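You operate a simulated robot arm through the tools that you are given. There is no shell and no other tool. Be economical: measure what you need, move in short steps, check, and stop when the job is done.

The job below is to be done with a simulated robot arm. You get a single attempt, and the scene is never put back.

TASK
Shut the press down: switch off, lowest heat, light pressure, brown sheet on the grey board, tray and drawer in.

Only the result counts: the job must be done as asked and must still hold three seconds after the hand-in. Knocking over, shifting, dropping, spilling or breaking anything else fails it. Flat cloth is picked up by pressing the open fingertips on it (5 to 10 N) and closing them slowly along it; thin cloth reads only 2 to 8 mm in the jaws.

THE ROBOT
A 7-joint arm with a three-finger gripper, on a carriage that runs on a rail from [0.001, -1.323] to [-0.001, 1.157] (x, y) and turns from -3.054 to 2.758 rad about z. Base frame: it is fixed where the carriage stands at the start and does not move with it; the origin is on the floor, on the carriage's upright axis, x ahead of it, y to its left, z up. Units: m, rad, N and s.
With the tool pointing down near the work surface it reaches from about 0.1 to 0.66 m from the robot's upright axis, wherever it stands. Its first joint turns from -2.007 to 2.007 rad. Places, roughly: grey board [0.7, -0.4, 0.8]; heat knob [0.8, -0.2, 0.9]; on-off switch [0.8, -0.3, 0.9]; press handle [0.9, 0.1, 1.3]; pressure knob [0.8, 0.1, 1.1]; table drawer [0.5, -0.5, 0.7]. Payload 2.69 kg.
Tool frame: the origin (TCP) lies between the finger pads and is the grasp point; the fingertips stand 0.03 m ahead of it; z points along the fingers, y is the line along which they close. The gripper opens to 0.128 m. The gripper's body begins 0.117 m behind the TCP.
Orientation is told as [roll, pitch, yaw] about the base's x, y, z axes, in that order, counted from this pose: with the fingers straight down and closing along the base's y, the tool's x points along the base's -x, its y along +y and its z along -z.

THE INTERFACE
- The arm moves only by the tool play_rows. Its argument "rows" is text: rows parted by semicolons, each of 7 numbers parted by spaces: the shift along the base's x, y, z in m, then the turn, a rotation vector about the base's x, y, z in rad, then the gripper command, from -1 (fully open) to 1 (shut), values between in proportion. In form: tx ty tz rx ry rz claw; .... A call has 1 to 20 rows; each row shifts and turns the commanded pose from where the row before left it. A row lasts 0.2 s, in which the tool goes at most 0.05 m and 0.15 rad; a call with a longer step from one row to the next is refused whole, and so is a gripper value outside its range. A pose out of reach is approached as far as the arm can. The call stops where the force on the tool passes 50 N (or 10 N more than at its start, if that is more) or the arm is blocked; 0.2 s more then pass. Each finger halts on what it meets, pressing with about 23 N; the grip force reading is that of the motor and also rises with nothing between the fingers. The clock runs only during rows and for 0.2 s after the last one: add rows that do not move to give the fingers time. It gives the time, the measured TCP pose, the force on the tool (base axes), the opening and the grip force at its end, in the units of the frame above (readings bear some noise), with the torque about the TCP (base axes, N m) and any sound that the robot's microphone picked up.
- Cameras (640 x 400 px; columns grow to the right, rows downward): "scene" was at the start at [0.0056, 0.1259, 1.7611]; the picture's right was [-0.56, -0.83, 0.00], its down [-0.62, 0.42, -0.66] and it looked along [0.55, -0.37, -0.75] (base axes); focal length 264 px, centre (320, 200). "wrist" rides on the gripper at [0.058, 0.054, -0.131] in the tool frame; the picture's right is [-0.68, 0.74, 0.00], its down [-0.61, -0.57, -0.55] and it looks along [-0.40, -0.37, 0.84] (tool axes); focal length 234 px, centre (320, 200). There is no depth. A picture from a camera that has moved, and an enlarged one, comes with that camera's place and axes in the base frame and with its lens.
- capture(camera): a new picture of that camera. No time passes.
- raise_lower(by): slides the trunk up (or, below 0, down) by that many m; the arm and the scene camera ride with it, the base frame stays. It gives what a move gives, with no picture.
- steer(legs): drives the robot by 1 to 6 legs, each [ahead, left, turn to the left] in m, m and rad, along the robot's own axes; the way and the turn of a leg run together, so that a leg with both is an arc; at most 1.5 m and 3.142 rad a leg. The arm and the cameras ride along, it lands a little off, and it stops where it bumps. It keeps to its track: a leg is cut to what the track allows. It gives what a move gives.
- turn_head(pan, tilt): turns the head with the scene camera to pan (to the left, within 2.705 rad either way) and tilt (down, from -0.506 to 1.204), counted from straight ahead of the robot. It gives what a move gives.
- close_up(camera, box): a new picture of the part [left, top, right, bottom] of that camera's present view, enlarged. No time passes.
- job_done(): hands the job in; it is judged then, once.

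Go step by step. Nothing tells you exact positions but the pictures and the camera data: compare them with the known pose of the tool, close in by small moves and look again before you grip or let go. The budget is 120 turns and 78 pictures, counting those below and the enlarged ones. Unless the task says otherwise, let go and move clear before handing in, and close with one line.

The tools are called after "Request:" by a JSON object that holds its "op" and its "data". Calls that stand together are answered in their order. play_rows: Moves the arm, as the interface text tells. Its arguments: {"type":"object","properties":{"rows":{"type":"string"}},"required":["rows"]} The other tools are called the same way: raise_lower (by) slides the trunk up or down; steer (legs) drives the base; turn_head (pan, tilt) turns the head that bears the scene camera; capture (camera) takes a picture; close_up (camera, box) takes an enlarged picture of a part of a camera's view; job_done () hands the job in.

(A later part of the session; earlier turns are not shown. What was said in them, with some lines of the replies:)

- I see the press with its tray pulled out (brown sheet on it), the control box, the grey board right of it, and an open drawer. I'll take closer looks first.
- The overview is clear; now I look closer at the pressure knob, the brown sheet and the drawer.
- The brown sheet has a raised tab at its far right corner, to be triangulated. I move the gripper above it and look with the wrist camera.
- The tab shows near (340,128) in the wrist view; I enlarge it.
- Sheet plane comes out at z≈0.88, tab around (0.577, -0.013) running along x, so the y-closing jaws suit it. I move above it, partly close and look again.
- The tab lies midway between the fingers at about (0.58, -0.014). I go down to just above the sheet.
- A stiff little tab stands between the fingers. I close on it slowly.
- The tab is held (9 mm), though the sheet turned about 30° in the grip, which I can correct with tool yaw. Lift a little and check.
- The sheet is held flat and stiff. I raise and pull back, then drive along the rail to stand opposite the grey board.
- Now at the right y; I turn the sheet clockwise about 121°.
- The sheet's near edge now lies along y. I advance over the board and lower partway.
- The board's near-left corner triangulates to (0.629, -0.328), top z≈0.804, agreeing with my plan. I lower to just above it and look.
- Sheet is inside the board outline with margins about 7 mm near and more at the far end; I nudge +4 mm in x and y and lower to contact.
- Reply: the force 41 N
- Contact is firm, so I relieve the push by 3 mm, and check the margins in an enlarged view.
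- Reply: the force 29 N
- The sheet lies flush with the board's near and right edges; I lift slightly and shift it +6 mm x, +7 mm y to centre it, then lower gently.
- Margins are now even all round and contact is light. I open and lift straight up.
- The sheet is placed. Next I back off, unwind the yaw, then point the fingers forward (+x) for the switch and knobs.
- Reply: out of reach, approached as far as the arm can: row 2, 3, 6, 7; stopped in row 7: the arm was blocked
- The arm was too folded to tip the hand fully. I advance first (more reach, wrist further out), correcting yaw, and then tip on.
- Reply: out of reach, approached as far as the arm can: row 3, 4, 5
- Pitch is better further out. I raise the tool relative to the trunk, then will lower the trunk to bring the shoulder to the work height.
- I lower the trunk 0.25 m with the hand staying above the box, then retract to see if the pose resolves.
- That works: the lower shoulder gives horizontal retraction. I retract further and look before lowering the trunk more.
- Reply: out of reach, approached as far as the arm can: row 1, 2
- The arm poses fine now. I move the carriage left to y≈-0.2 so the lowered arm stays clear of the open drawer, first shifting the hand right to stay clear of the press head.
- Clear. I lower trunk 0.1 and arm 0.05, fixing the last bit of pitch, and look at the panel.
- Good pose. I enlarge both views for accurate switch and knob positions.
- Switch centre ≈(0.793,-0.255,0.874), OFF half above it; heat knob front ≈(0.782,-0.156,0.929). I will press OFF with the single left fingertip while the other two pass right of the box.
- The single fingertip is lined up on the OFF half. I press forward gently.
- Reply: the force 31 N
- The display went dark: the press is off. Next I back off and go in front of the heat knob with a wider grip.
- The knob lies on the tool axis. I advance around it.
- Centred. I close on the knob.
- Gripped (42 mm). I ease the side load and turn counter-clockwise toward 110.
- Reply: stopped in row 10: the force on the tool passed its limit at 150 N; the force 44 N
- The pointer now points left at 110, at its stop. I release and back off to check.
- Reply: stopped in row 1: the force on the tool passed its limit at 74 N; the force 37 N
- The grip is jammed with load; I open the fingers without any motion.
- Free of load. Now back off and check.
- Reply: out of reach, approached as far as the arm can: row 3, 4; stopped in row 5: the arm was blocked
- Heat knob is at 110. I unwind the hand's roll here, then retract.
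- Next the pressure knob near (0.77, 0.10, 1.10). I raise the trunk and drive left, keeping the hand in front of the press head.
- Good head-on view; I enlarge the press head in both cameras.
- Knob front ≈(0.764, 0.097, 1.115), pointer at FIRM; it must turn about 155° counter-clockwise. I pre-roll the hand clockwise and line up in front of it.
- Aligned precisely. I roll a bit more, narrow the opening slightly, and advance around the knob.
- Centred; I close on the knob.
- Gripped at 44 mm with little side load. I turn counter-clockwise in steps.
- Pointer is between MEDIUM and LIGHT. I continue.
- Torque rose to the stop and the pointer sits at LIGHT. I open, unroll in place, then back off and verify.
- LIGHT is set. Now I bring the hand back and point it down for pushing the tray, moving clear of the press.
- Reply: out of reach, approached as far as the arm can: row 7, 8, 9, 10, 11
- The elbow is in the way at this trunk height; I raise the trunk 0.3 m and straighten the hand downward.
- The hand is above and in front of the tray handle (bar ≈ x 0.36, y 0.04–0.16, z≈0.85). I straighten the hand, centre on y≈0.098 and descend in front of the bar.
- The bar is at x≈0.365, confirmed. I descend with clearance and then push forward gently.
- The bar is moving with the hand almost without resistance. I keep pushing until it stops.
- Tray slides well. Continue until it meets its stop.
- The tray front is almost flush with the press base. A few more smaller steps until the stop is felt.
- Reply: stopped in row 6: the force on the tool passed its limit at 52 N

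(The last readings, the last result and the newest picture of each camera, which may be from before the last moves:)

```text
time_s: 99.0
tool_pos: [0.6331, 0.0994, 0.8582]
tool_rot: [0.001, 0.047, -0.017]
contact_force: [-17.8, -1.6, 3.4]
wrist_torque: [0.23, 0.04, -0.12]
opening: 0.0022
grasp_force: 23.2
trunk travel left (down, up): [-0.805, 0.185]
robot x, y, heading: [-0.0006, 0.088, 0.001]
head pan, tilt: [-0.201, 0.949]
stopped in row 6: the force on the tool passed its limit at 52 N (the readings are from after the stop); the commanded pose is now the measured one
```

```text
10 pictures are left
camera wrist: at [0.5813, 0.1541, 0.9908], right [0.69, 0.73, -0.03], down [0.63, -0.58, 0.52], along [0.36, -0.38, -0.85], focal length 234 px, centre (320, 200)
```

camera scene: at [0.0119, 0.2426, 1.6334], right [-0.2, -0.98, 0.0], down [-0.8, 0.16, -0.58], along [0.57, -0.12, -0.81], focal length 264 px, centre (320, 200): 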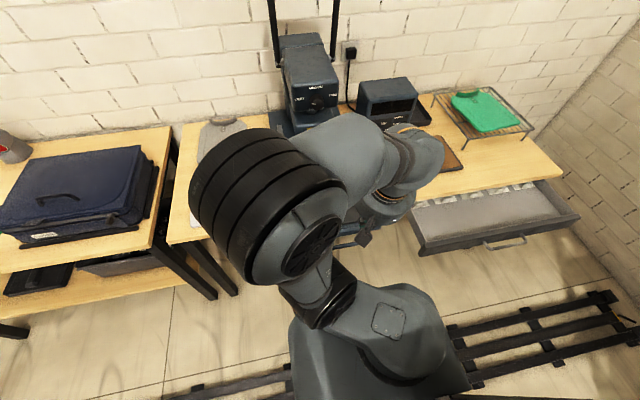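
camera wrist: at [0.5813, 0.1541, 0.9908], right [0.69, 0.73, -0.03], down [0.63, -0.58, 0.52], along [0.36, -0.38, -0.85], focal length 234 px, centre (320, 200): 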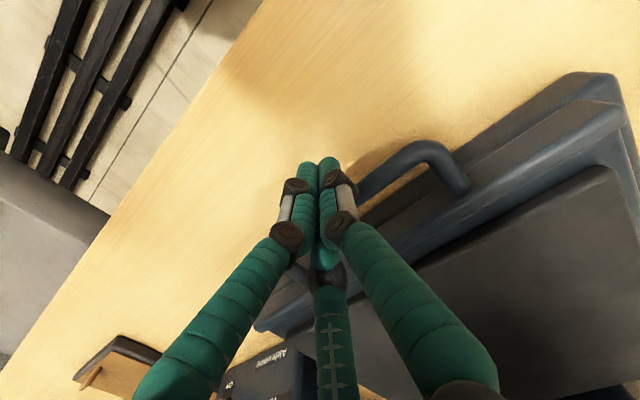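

The stop is felt: tray is in. I back off, lift, retract, and drive right toward the drawer.

Request:
{"op": "play_rows", "data": {"rows": "-0.02 0 0 0 -0.04 0.015 1;-0.04 0 0 0 0 0 1;-0.04 0 0.03 0 0 0 1;-0.04 0 0.04 0 0 0 1;-0.04 0 0.03 0 0 0 1;-0.04 0 0.03 0 0 0 1;-0.04 0 0.03 0 0 0 1;-0.04 0 0.03 0 0 0 1;-0.04 0 0 0 0 0 1;0 0 0 0 0 0 1"}}

Request:
{"op": "steer", "data": {"legs": [[0, -0.63, 0]]}}

Request:
{"op": "capture", "data": {"camera": "wrist"}}

Request:
{"op": "turn_head", "data": {"pan": -0.2, "tilt": 0.85}}

Request:
{"op": "capture", "data": {"camera": "scene"}}

```text
refused: row 4 steps farther than a row can; nothing moved
```

```text
time_s: 102.5
tool_pos: [0.6383, -0.5278, 0.8579]
tool_rot: [0.0, 0.035, -0.009]
contact_force: [0.9, 0.7, 0.1]
wrist_torque: [0.04, 0.01, 0.0]
opening: 0.0021
grasp_force: 22.7
trunk travel left (down, up): [-0.805, 0.185]
robot x, y, heading: [-0.0018, -0.5389, -0.002]
head pan, tilt: [-0.201, 0.949]
```

```text
9 pictures are left
camera wrist: at [0.5854, -0.4734, 0.9904], right [0.68, 0.73, -0.02], down [0.63, -0.57, 0.53], along [0.37, -0.37, -0.85], focal length 234 px, centre (320, 200)
```

wrist: 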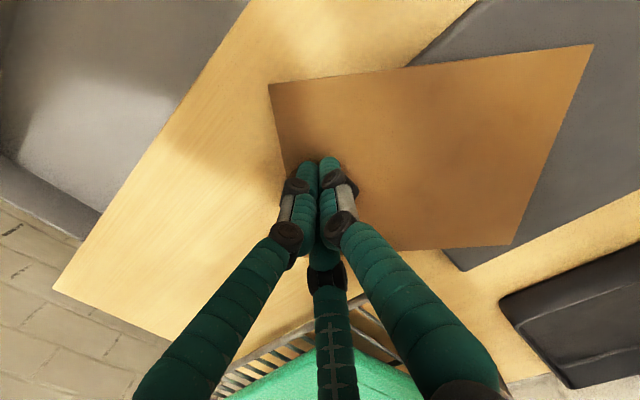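

```text
time_s: 103.2
tool_pos: [0.6378, -0.5276, 0.8583]
tool_rot: [-0.001, 0.035, -0.012]
contact_force: [0.8, -0.5, 0.3]
wrist_torque: [0.04, -0.01, 0.03]
opening: 0.0023
grasp_force: 22.9
trunk travel left (down, up): [-0.805, 0.185]
robot x, y, heading: [-0.0003, -0.5372, 0.001]
head pan, tilt: [-0.201, 0.85]
```

```text
8 pictures are left
camera scene: at [0.0179, -0.3864, 1.6409], right [-0.2, -0.98, 0.0], down [-0.74, 0.15, -0.66], along [0.65, -0.13, -0.75], focal length 264 px, centre (320, 200)
```

scene: 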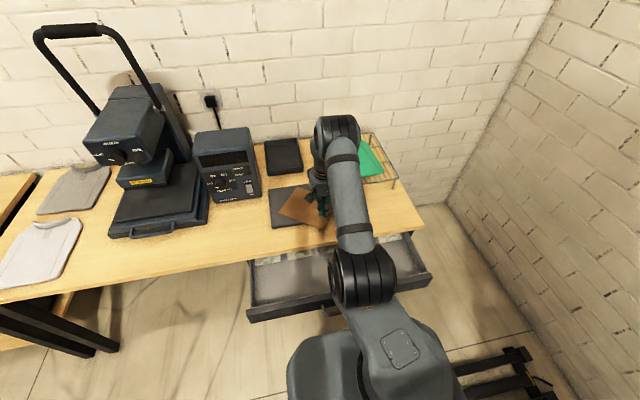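

A lift row was refused and the drive then swept the hand against the sheet's tab: the sheet is now skewed on the board (the board itself measures in its old place). I lift off carefully and will regrip the tab and put the sheet back.

Request:
{"op": "play_rows", "data": {"rows": "0 0.01 0 0 0 0 1;0 0.01 0.01 0 -0.035 0.01 1;0 0 0.03 0 0 0 1;0 0 0.04 0 0 0 1;0 0 0.04 0 0 0 1;0 0 0 0 0 0 1"}}

Request:
{"op": "play_rows", "data": {"rows": "0 -0.01 0 0 0 -0.12 0.8;0 -0.01 0 0 0 -0.12 0.6;0 -0.01 0 0 0 -0.12 0.4;0 -0.01 0 0 0 -0.12 0.3;0 -0.007 0 0 0 -0.12 0.3;0 0 0 0 0 -0.12 0.3;0 0 0 0 0 -0.12 0.3;0 0 0 0 0 -0.12 0.3;0 0 0 0 0 -0.12 0.3;0 0 0 0 0 -0.11 0.3;0 0 0 0 0 0 0.3"}}

Request:
{"op": "capture", "data": {"camera": "wrist"}}

```text
time_s: 104.6
tool_pos: [0.6357, -0.5083, 0.9791]
tool_rot: [0.0, -0.002, 0.001]
contact_force: [-0.5, 0.0, -0.5]
wrist_torque: [-0.03, 0.02, 0.02]
opening: 0.0023
grasp_force: 22.4
trunk travel left (down, up): [-0.805, 0.185]
robot x, y, heading: [0.0007, -0.5381, -0.002]
head pan, tilt: [-0.201, 0.85]
```

```text
time_s: 107.0
tool_pos: [0.6372, -0.5559, 0.9778]
tool_rot: [-0.001, -0.003, -1.195]
contact_force: [-0.3, 0.0, -0.1]
wrist_torque: [-0.02, -0.02, -0.03]
opening: 0.0448
grasp_force: 0.0
trunk travel left (down, up): [-0.805, 0.185]
robot x, y, heading: [-0.0026, -0.5418, -0.002]
head pan, tilt: [-0.201, 0.85]
```

```text
7 pictures are left
camera wrist: at [0.6668, -0.4802, 1.1083], right [0.93, -0.36, 0.0], down [-0.3, -0.78, 0.55], along [-0.2, -0.51, -0.84], focal length 234 px, centre (320, 200)
```

wrist: 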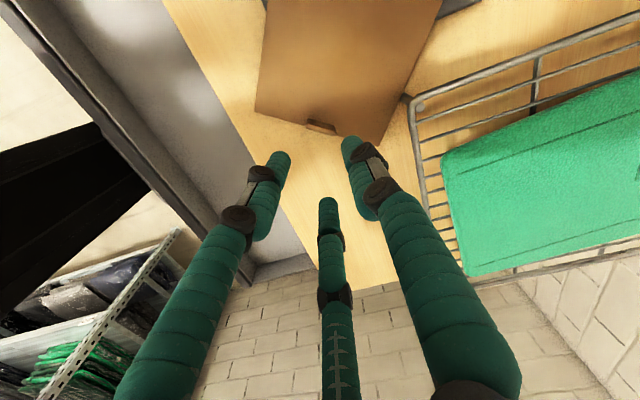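

The tab is exactly between the fingers at (0.640,-0.556), with yaw matched to how the jaws settle. I descend and close slowly.

Request:
{"op": "play_rows", "data": {"rows": "0.003 0 -0.035 0 0 0 0.3;0 0 -0.035 0 0 0 0.3;0 0 -0.03 0 0 0 0.3;0 0 -0.02 0 0 0 0.3;0 0 -0.007 0 0 0 0.3;0 0 0 0 0 0 0.3;0 0 0 0 0 0 0.5;0 0 0 0 0 0 0.6;0 0 0 0 0 0 0.7;0 0 0 0 0 0 0.8;0 0 0 0 0 0 1;0 0 0 0 0 0 1;0 0 0 0 0 0 1"}}

Request:
{"op": "capture", "data": {"camera": "wrist"}}

```text
time_s: 109.8
tool_pos: [0.6405, -0.554, 0.8504]
tool_rot: [0.0, 0.002, -1.191]
contact_force: [0.3, -0.4, 0.2]
wrist_torque: [-0.01, 0.02, -0.02]
opening: 0.0123
grasp_force: 23.0
trunk travel left (down, up): [-0.805, 0.185]
robot x, y, heading: [0.0, -0.5396, -0.005]
head pan, tilt: [-0.201, 0.85]
```

```text
6 pictures are left
camera wrist: at [0.6691, -0.4792, 0.9811], right [0.93, -0.36, 0.0], down [-0.3, -0.78, 0.55], along [-0.19, -0.51, -0.84], focal length 234 px, centre (320, 200)
```

wrist: 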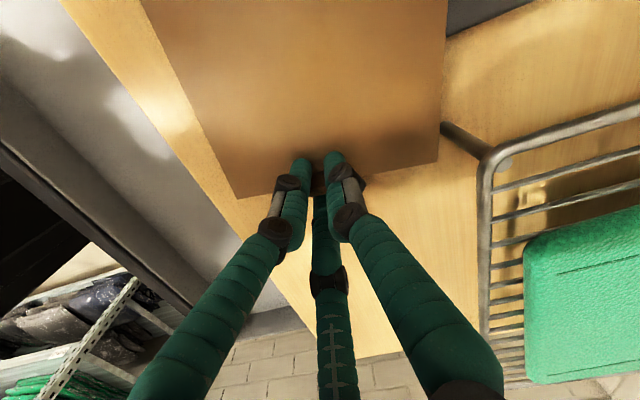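

The tab is held (sheet turned a bit in the jaws, long axis now ≈80°). A rack leg is right next to the sheet, so I lift slightly, slide away to -x/+y, then lift high and retract.

Request:
{"op": "play_rows", "data": {"rows": "0 0 0.004 0 0 0 1;0 0 0.004 0 0 0 1;-0.01 0.005 0 0 0 0 1;-0.015 0.01 0 0 0 0 1;-0.02 0.015 0 0 0 0 1;0 0.01 0.02 0 0 0 1;0 0.01 0.03 0 0 0 1;0 0.01 0.04 0 0 0 1;-0.02 0.01 0.03 0 0 0 1;-0.02 0.01 0.03 0 0 0 1;-0.03 0.01 0 0 0 0 1;-0.03 0.01 0 0 0 0 1;0 0 0 0 0 0 1"}}

Request:
{"op": "play_rows", "data": {"rows": "0 0 0 0 0 -0.128 1;0 0 0 0 0 -0.128 1;0 0 0 0 0 -0.128 1;0 0 0 0 0 -0.128 1;0 0 0 0 0 -0.128 1;0 0 0 0 0 -0.128 1;0 0 0 0 0 -0.128 1;0 0 0 0 0 -0.128 1;0 0 0 0 0 -0.128 1;0 0 0 0 0 -0.128 1;0 0 0 0 0 -0.12 1;0 0 0 0 0 0 1"}}

Request:
{"op": "capture", "data": {"camera": "wrist"}}

```text
time_s: 112.6
tool_pos: [0.4975, -0.4556, 1.0076]
tool_rot: [-0.001, -0.002, -1.192]
contact_force: [0.1, -0.4, -0.8]
wrist_torque: [-0.03, 0.05, -0.02]
opening: 0.0122
grasp_force: 23.2
trunk travel left (down, up): [-0.805, 0.185]
robot x, y, heading: [-0.0015, -0.5417, 0.0]
head pan, tilt: [-0.201, 0.85]
```

```text
time_s: 115.2
tool_pos: [0.497, -0.4548, 1.0099]
tool_rot: [-0.001, -0.001, -2.593]
contact_force: [-0.8, 0.2, 0.1]
wrist_torque: [0.04, 0.0, 0.0]
opening: 0.012
grasp_force: 22.9
trunk travel left (down, up): [-0.805, 0.185]
robot x, y, heading: [-0.0019, -0.5381, 0.001]
head pan, tilt: [-0.201, 0.85]
```

```text
5 pictures are left
camera wrist: at [0.5749, -0.4696, 1.1397], right [-0.19, -0.98, 0.0], down [-0.82, 0.16, 0.55], along [-0.54, 0.1, -0.84], focal length 234 px, centre (320, 200)
```

wrist: 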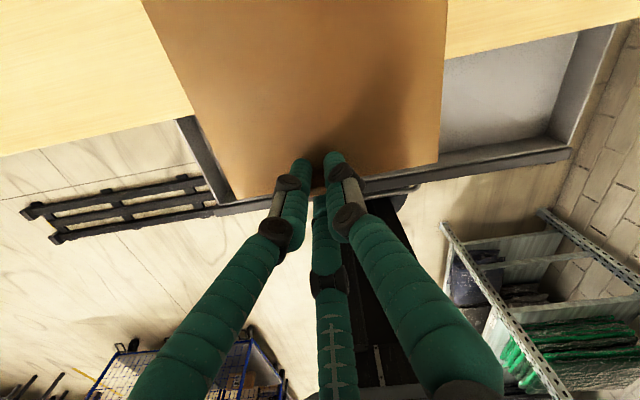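

The sheet is held squarely: near edge along y, its midpoint at TCP+(-0.0125,-0.007). Target TCP is (0.6455,-0.405); I drive 0.12 m left for reach.

Request:
{"op": "steer", "data": {"legs": [[0, 0.12, 0]]}}

```text
time_s: 116.4
tool_pos: [0.4966, -0.3353, 1.0091]
tool_rot: [0.002, -0.001, -2.594]
contact_force: [-0.2, 0.2, 0.0]
wrist_torque: [-0.06, 0.03, -0.03]
opening: 0.0123
grasp_force: 23.4
trunk travel left (down, up): [-0.805, 0.185]
robot x, y, heading: [0.0028, -0.4217, -0.007]
head pan, tilt: [-0.201, 0.85]
```

Now over the board and down to just above it.

Request:
{"op": "play_rows", "data": {"rows": "0 -0.035 0 0 0 0 1;0 -0.035 0 0 0 0 1;0.03 0 0 0 0 0 1;0.04 0 0 0 0 0 1;0.04 0 -0.02 0 0 0 1;0.039 0 -0.03 0 0 0 1;0 0 -0.035 0 0 0 1;0 0 -0.035 0 0 0 1;0 0 -0.025 0 0 0 1;0 0 -0.006 0 0 0 1;0 0 0 0 0 0 1"}}

Request:
{"op": "close_up", "data": {"camera": "wrist", "box": [160, 0, 560, 250]}}

```text
time_s: 118.8
tool_pos: [0.6447, -0.4053, 0.8591]
tool_rot: [0.0, -0.001, -2.596]
contact_force: [0.3, -0.6, 0.1]
wrist_torque: [-0.01, 0.01, -0.02]
opening: 0.012
grasp_force: 23.3
trunk travel left (down, up): [-0.805, 0.185]
robot x, y, heading: [0.0006, -0.4186, -0.003]
head pan, tilt: [-0.201, 0.85]
```

```text
1.60 times, centred on (360, 125) of wrist
camera zoom: at [0.7228, -0.4202, 0.9896], right [-0.19, -0.98, 0.0], down [-0.82, 0.16, 0.55], along [-0.54, 0.11, -0.84], focal length 375 px, centre (256, 320)
```

zoom: 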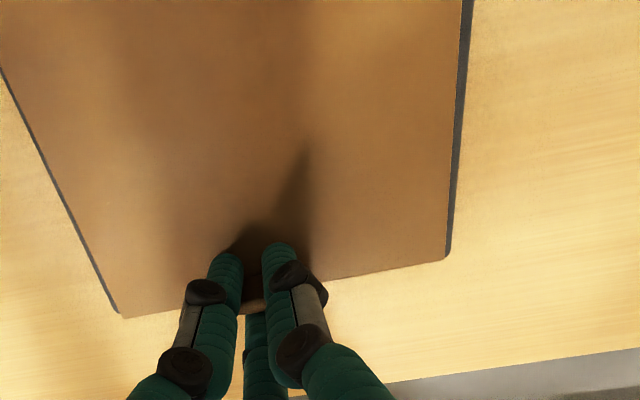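

Aligned, with small even margins on both sides. I lower to touch and check.

Request:
{"op": "play_rows", "data": {"rows": "0.002 0 -0.004 0 0 0 1;0 0 -0.003 0 0 0 1;0 0 -0.002 0 0 0 1;0 0 0 0 0 0 1"}}

Request:
{"op": "close_up", "data": {"camera": "wrist", "box": [160, 0, 560, 250]}}

```text
time_s: 119.8
tool_pos: [0.6478, -0.4055, 0.8494]
tool_rot: [0.0, 0.001, -2.593]
contact_force: [-0.6, -0.6, 4.3]
wrist_torque: [-0.01, 0.03, -0.03]
opening: 0.0121
grasp_force: 23.1
trunk travel left (down, up): [-0.805, 0.185]
robot x, y, heading: [0.0016, -0.417, -0.001]
head pan, tilt: [-0.201, 0.85]
```

```text
1.60 times, centred on (360, 125) of wrist
camera zoom: at [0.7256, -0.4202, 0.9809], right [-0.19, -0.98, 0.0], down [-0.82, 0.16, 0.55], along [-0.54, 0.11, -0.84], focal length 375 px, centre (256, 320)
```

zoom: 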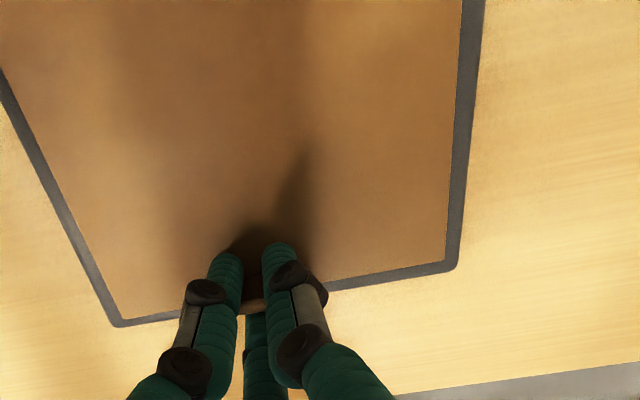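

Sheet is evenly inside the board again. I release, lift straight up, and only then retract (checking each result separately).

Request:
{"op": "play_rows", "data": {"rows": "0 0 0 0 0 0 0.8;0 0 0 0 0 0 0.6;0 0 0 0 0 0 0.4;0 0 0 0 0 0 0.4;0 0 0.01 0 0 0 0.4;0 0 0.02 0 0 0 0.4;0 0 0.04 0 0 0 0.4;0 0 0.04 0 0 0 0.4;0 0 0.04 0 0 0 0.4;0 0 0.04 0 0 0 0.4;0 0 0 0 0 0 0.4"}}

```text
time_s: 122.2
tool_pos: [0.6475, -0.4046, 1.04]
tool_rot: [-0.001, -0.002, -2.592]
contact_force: [0.6, 0.7, 0.1]
wrist_torque: [-0.02, 0.04, -0.03]
opening: 0.0384
grasp_force: 0.2
trunk travel left (down, up): [-0.805, 0.185]
robot x, y, heading: [-0.0002, -0.4198, -0.004]
head pan, tilt: [-0.201, 0.85]
```

Lifted clear at z 1.04. Now retract and unwind the yaw at height.

Request:
{"op": "play_rows", "data": {"rows": "-0.03 0 0 0 0 0.144 0.4;-0.03 0 0 0 0 0.144 1;-0.03 0 0 0 0 0.144 1;-0.03 0 0 0 0 0.144 1;-0.03 0 0 0 0 0.144 1;-0.03 0 0 0 0 0.144 1;-0.03 0 0 0 0 0.144 1;-0.03 0 0 0 0 0.144 1;-0.03 0 0 0 0 0.144 1;-0.03 0 0 0 0 0.144 1;-0.03 0 0 0 0 0.144 1;-0.03 0 0 0 0 0.144 1;-0.03 0 0 0 0 0.144 1;-0.02 0 0 0 0 0.144 1;0 0 0 0 0 0.144 1;0 0 0 0 0 0.144 1;0 0 0 0 0 0.144 1;0 0 0 0 0 0.144 1;0 0 0 0 0 0 1"}}

```text
time_s: 126.2
tool_pos: [0.2389, -0.405, 1.0395]
tool_rot: [0.001, 0.001, -0.001]
contact_force: [-0.5, -0.1, -0.4]
wrist_torque: [-0.02, 0.05, -0.03]
opening: 0.0022
grasp_force: 23.1
trunk travel left (down, up): [-0.805, 0.185]
robot x, y, heading: [0.0024, -0.4188, -0.006]
head pan, tilt: [-0.201, 0.85]
```

Hand is high and clear. I drive right to the drawer's middle and look.

Request:
{"op": "steer", "data": {"legs": [[0, -0.12, 0]]}}

Request:
{"op": "capture", "data": {"camera": "wrist"}}

```text
time_s: 127.5
tool_pos: [0.2375, -0.5249, 1.0389]
tool_rot: [0.002, 0.001, -0.003]
contact_force: [-0.5, -0.1, 0.5]
wrist_torque: [0.06, -0.03, 0.02]
opening: 0.002
grasp_force: 22.9
trunk travel left (down, up): [-0.805, 0.185]
robot x, y, heading: [0.0028, -0.5395, -0.001]
head pan, tilt: [-0.201, 0.85]
```

```text
2 pictures are left
camera wrist: at [0.1799, -0.4704, 1.1692], right [0.68, 0.73, 0.0], down [0.61, -0.57, 0.55], along [0.4, -0.37, -0.84], focal length 234 px, centre (320, 200)
```

wrist: 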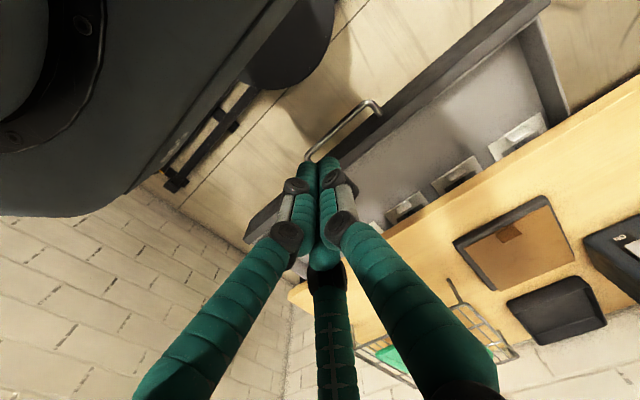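

Handle bar is at x≈0.302, y -0.46…-0.62. I descend in front of it at x≈0.23, y -0.538.

Request:
{"op": "play_rows", "data": {"rows": "-0.005 -0.013 -0.04 0 0 0 1;0 0 -0.04 0 0 0 1;0 0 -0.04 0 0 0 1;0 0 -0.04 0 0 0 1;0 0 -0.04 0 0 0 1;0 0 -0.04 0 0 0 1;0 0 -0.04 0 0 0 1;0 0 -0.025 0 0 0 1;0 0 0 0 0 0 1"}}

```text
time_s: 128.2
tool_pos: [0.2397, -0.5403, 0.9434]
tool_rot: [-0.007, -0.012, -0.026]
contact_force: [0.3, -0.6, 1.6]
wrist_torque: [0.0, 0.0, 0.04]
opening: 0.002
grasp_force: 23.1
trunk travel left (down, up): [-0.805, 0.185]
robot x, y, heading: [0.0014, -0.5369, -0.003]
head pan, tilt: [-0.201, 0.85]
stopped in row 3: the force on the tool passed its limit at 134 N (the readings are from after the stop); the commanded pose is now the measured one
```

Something of the arm (likely self-contact this close to its column) blocked it. I go back up and stand further left, so the arm reaches the drawer diagonally with more room.

Request:
{"op": "play_rows", "data": {"rows": "0.01 0 0.03 0.007 0.012 0.026 1;0.01 0 0.04 0 0 0 1;0 0 0.03 0 0 0 1;0 0 0 0 0 0 1"}}

```text
time_s: 129.2
tool_pos: [0.2588, -0.5396, 1.0432]
tool_rot: [0.0, 0.0, 0.001]
contact_force: [0.0, -0.1, 0.7]
wrist_torque: [0.0, 0.0, -0.02]
opening: 0.0023
grasp_force: 22.9
trunk travel left (down, up): [-0.805, 0.185]
robot x, y, heading: [0.0008, -0.5373, -0.008]
head pan, tilt: [-0.201, 0.85]
```

Request:
{"op": "steer", "data": {"legs": [[0, 0.3, 0]]}}

Request:
{"op": "play_rows", "data": {"rows": "-0.003 -0.04 0 0 0 0 1;-0.003 -0.04 0 0 0 0 1;-0.003 -0.04 0 0 0 0 1;-0.003 -0.04 0 0 0 0 1;-0.003 -0.04 0 0 0 0 1;-0.003 -0.04 0 0 0 0 1;-0.003 -0.04 0 0 0 0 1;-0.003 -0.02 0 0 0 0 1;0 0 0 0 0 0 1"}}

```text
time_s: 131.3
tool_pos: [0.2599, -0.2368, 1.0429]
tool_rot: [0.003, 0.002, 0.004]
contact_force: [0.2, -0.3, 0.1]
wrist_torque: [-0.02, -0.03, 0.0]
opening: 0.0024
grasp_force: 23.4
trunk travel left (down, up): [-0.805, 0.185]
robot x, y, heading: [0.0017, -0.2365, -0.001]
head pan, tilt: [-0.201, 0.85]
```

```text
time_s: 133.3
tool_pos: [0.2337, -0.5391, 1.0437]
tool_rot: [0.0, 0.0, 0.003]
contact_force: [0.9, 0.1, 0.3]
wrist_torque: [0.02, 0.01, -0.01]
opening: 0.0023
grasp_force: 22.6
trunk travel left (down, up): [-0.805, 0.185]
robot x, y, heading: [0.0019, -0.2358, -0.003]
head pan, tilt: [-0.201, 0.85]
```

The diagonal pose works. Descend now in front of the handle.

Request:
{"op": "play_rows", "data": {"rows": "0 0 -0.04 0 0 0 1;0 0 -0.04 0 0 0 1;0 0 -0.04 0 0 0 1;0 0 -0.04 0 0 0 1;0 0 -0.04 0 0 0 1;0 0 -0.04 0 0 0 1;0 0 -0.04 0 0 0 1;0 0 -0.025 0 0 0 1;0 0 0 0 0 0 1"}}

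```text
time_s: 135.3
tool_pos: [0.2354, -0.5382, 0.7348]
tool_rot: [0.0, 0.002, 0.003]
contact_force: [0.4, 0.6, 0.1]
wrist_torque: [0.01, 0.03, 0.0]
opening: 0.0023
grasp_force: 23.1
trunk travel left (down, up): [-0.805, 0.185]
robot x, y, heading: [-0.0019, -0.2383, -0.001]
head pan, tilt: [-0.201, 0.85]
```

In front of the bar at the right height; now push the drawer in.

Request:
{"op": "play_rows", "data": {"rows": "0.01 0 0 0 0 0 1;0.01 0 0 0 0 0 1;0.01 0 0 0 0 0 1;0.01 0 0 0 0 0 1;0.01 0 0 0 0 0 1;0.01 0 0 0 0 0 1;0.01 0 0 0 0 0 1;0.01 0 0 0 0 0 1;0.01 0 0 0 0 0 1;0.01 0 0 0 0 0 1;0.01 0 0 0 0 0 1;0.01 0 0 0 0 0 1"}}

Request:
{"op": "play_rows", "data": {"rows": "0.006 0 0 0 0 0 1;0.006 0 0 0 0 0 1;0.006 0 0 0 0 0 1;0.006 0 0 0 0 0 1;0.006 0 0 0 0 0 1;0.006 0 0 0 0 0 1;0.006 0 0 0 0 0 1;0.006 0 0 0 0 0 1;0.006 0 0 0 0 0 1;0.006 0 0 0 0 0 1;0.006 0 0 0 0 0 1;0.006 0 0 0 0 0 1;0.006 0 0 0 0 0 1;0.006 0 0 0 0 0 1;0.006 0 0 0 0 0 1"}}

```text
time_s: 137.9
tool_pos: [0.3551, -0.5379, 0.7379]
tool_rot: [-0.001, 0.0, 0.003]
contact_force: [-0.2, -0.9, 0.8]
wrist_torque: [0.01, 0.0, -0.01]
opening: 0.0017
grasp_force: 22.9
trunk travel left (down, up): [-0.805, 0.185]
robot x, y, heading: [0.0005, -0.2354, -0.007]
head pan, tilt: [-0.201, 0.85]
```

```text
time_s: 141.1
tool_pos: [0.4447, -0.5368, 0.7388]
tool_rot: [0.001, -0.001, 0.003]
contact_force: [0.1, -0.5, -0.2]
wrist_torque: [-0.01, -0.01, 0.02]
opening: 0.0027
grasp_force: 23.2
trunk travel left (down, up): [-0.805, 0.185]
robot x, y, heading: [-0.0022, -0.2386, -0.002]
head pan, tilt: [-0.201, 0.85]
```

No stop felt yet; I use one picture to verify the drawer is moving.

Request:
{"op": "capture", "data": {"camera": "wrist"}}

```text
1 pictures are left
camera wrist: at [0.3868, -0.4826, 0.8681], right [0.67, 0.74, 0.0], down [0.62, -0.56, 0.55], along [0.41, -0.37, -0.84], focal length 234 px, centre (320, 200)
```

wrist: 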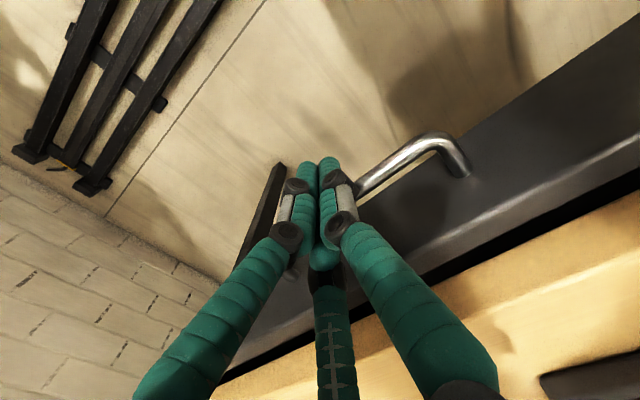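

The drawer is nearly in, a small gap is left. I keep pushing until the stop.

Request:
{"op": "play_rows", "data": {"rows": "0.005 0 0 0 0 0 1;0.005 0 0 0 0 0 1;0.005 0 0 0 0 0 1;0.005 0 0 0 0 0 1;0.005 0 0 0 0 0 1;0.005 0 0 0 0 0 1;0.005 0 0 0 0 0 1;0.005 0 0 0 0 0 1;0.005 0 0 0 0 0 1;0.005 0 0 0 0 0 1;0.005 0 0 0 0 0 1;0.005 0 0 0 0 0 1"}}

```text
time_s: 143.0
tool_pos: [0.4728, -0.5369, 0.7347]
tool_rot: [0.017, 0.025, -0.018]
contact_force: [-13.5, -2.4, 4.3]
wrist_torque: [0.08, 0.06, -0.13]
opening: 0.0022
grasp_force: 22.9
trunk travel left (down, up): [-0.805, 0.185]
robot x, y, heading: [-0.0003, -0.2398, -0.006]
head pan, tilt: [-0.201, 0.85]
stopped in row 9: the force on the tool passed its limit at 53 N (the readings are from after the stop); the commanded pose is now the measured one
```

Stop felt at 53 N: drawer is closed. I back off slowly and rise.

Request:
{"op": "play_rows", "data": {"rows": "-0.02 0 0 0 0 0 1;-0.04 0 0 0 0 0 1;-0.04 0 0 0 0 0 1;-0.04 0 0 0 0 0 1;-0.04 0 0 0 0 0 1;-0.03 0 0.02 0 0 0 1;0 0 0.04 0 0 0 1;0 0 0.04 0 0 0 1;0 0 0.04 0 0 0 1;0 0 0.04 0 0 0 1;0 0 0.04 0 0 0 1;0 0 0.04 0 0 0 1;0 0 0.04 0 0 0 1;0 0 0 0 0 0 1"}}

Request:
{"op": "turn_head", "data": {"pan": -0.35, "tilt": 0.75}}

Request:
{"op": "capture", "data": {"camera": "scene"}}

```text
time_s: 146.0
tool_pos: [0.2686, -0.5372, 1.0358]
tool_rot: [0.016, 0.021, -0.013]
contact_force: [1.4, -1.2, 0.4]
wrist_torque: [0.05, 0.02, -0.01]
opening: 0.0022
grasp_force: 22.9
trunk travel left (down, up): [-0.805, 0.185]
robot x, y, heading: [-0.0038, -0.2358, -0.003]
head pan, tilt: [-0.201, 0.85]
```

```text
time_s: 146.7
tool_pos: [0.2674, -0.5367, 1.0356]
tool_rot: [0.014, 0.021, -0.015]
contact_force: [0.6, -0.8, -0.3]
wrist_torque: [0.01, 0.03, 0.05]
opening: 0.0023
grasp_force: 23.6
trunk travel left (down, up): [-0.805, 0.185]
robot x, y, heading: [0.0017, -0.2355, -0.002]
head pan, tilt: [-0.351, 0.75]
```

```text
0 pictures are left
camera scene: at [0.0192, -0.0959, 1.6489], right [-0.35, -0.94, 0.0], down [-0.64, 0.24, -0.73], along [0.69, -0.25, -0.68], focal length 264 px, centre (320, 200)
```

scene: 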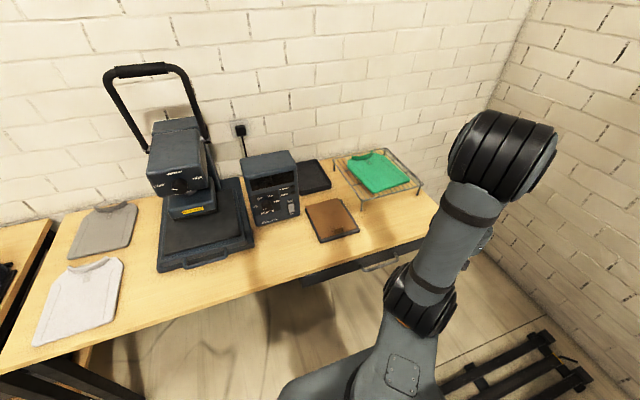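

The last picture shows everything as asked: drawer and tray in, sheet on the grey board, display dark, and the hand clear. I hand in.

Request:
{"op": "job_done", "data": {}}

```text
The job is handed in.
```

The press is shut down and I've handed the job in: switch off, heat at 110, pressure at LIGHT, brown sheet on the grey board, tray and drawer pushed in to their stops. On the way, one drive swept the hand against the sheet's tab and skewed it. I regripped the sheet and set it back on the board, which measured in its old place, but a rack leg stood right beside the sheet and I can't rule out a slight nudge to the rack.
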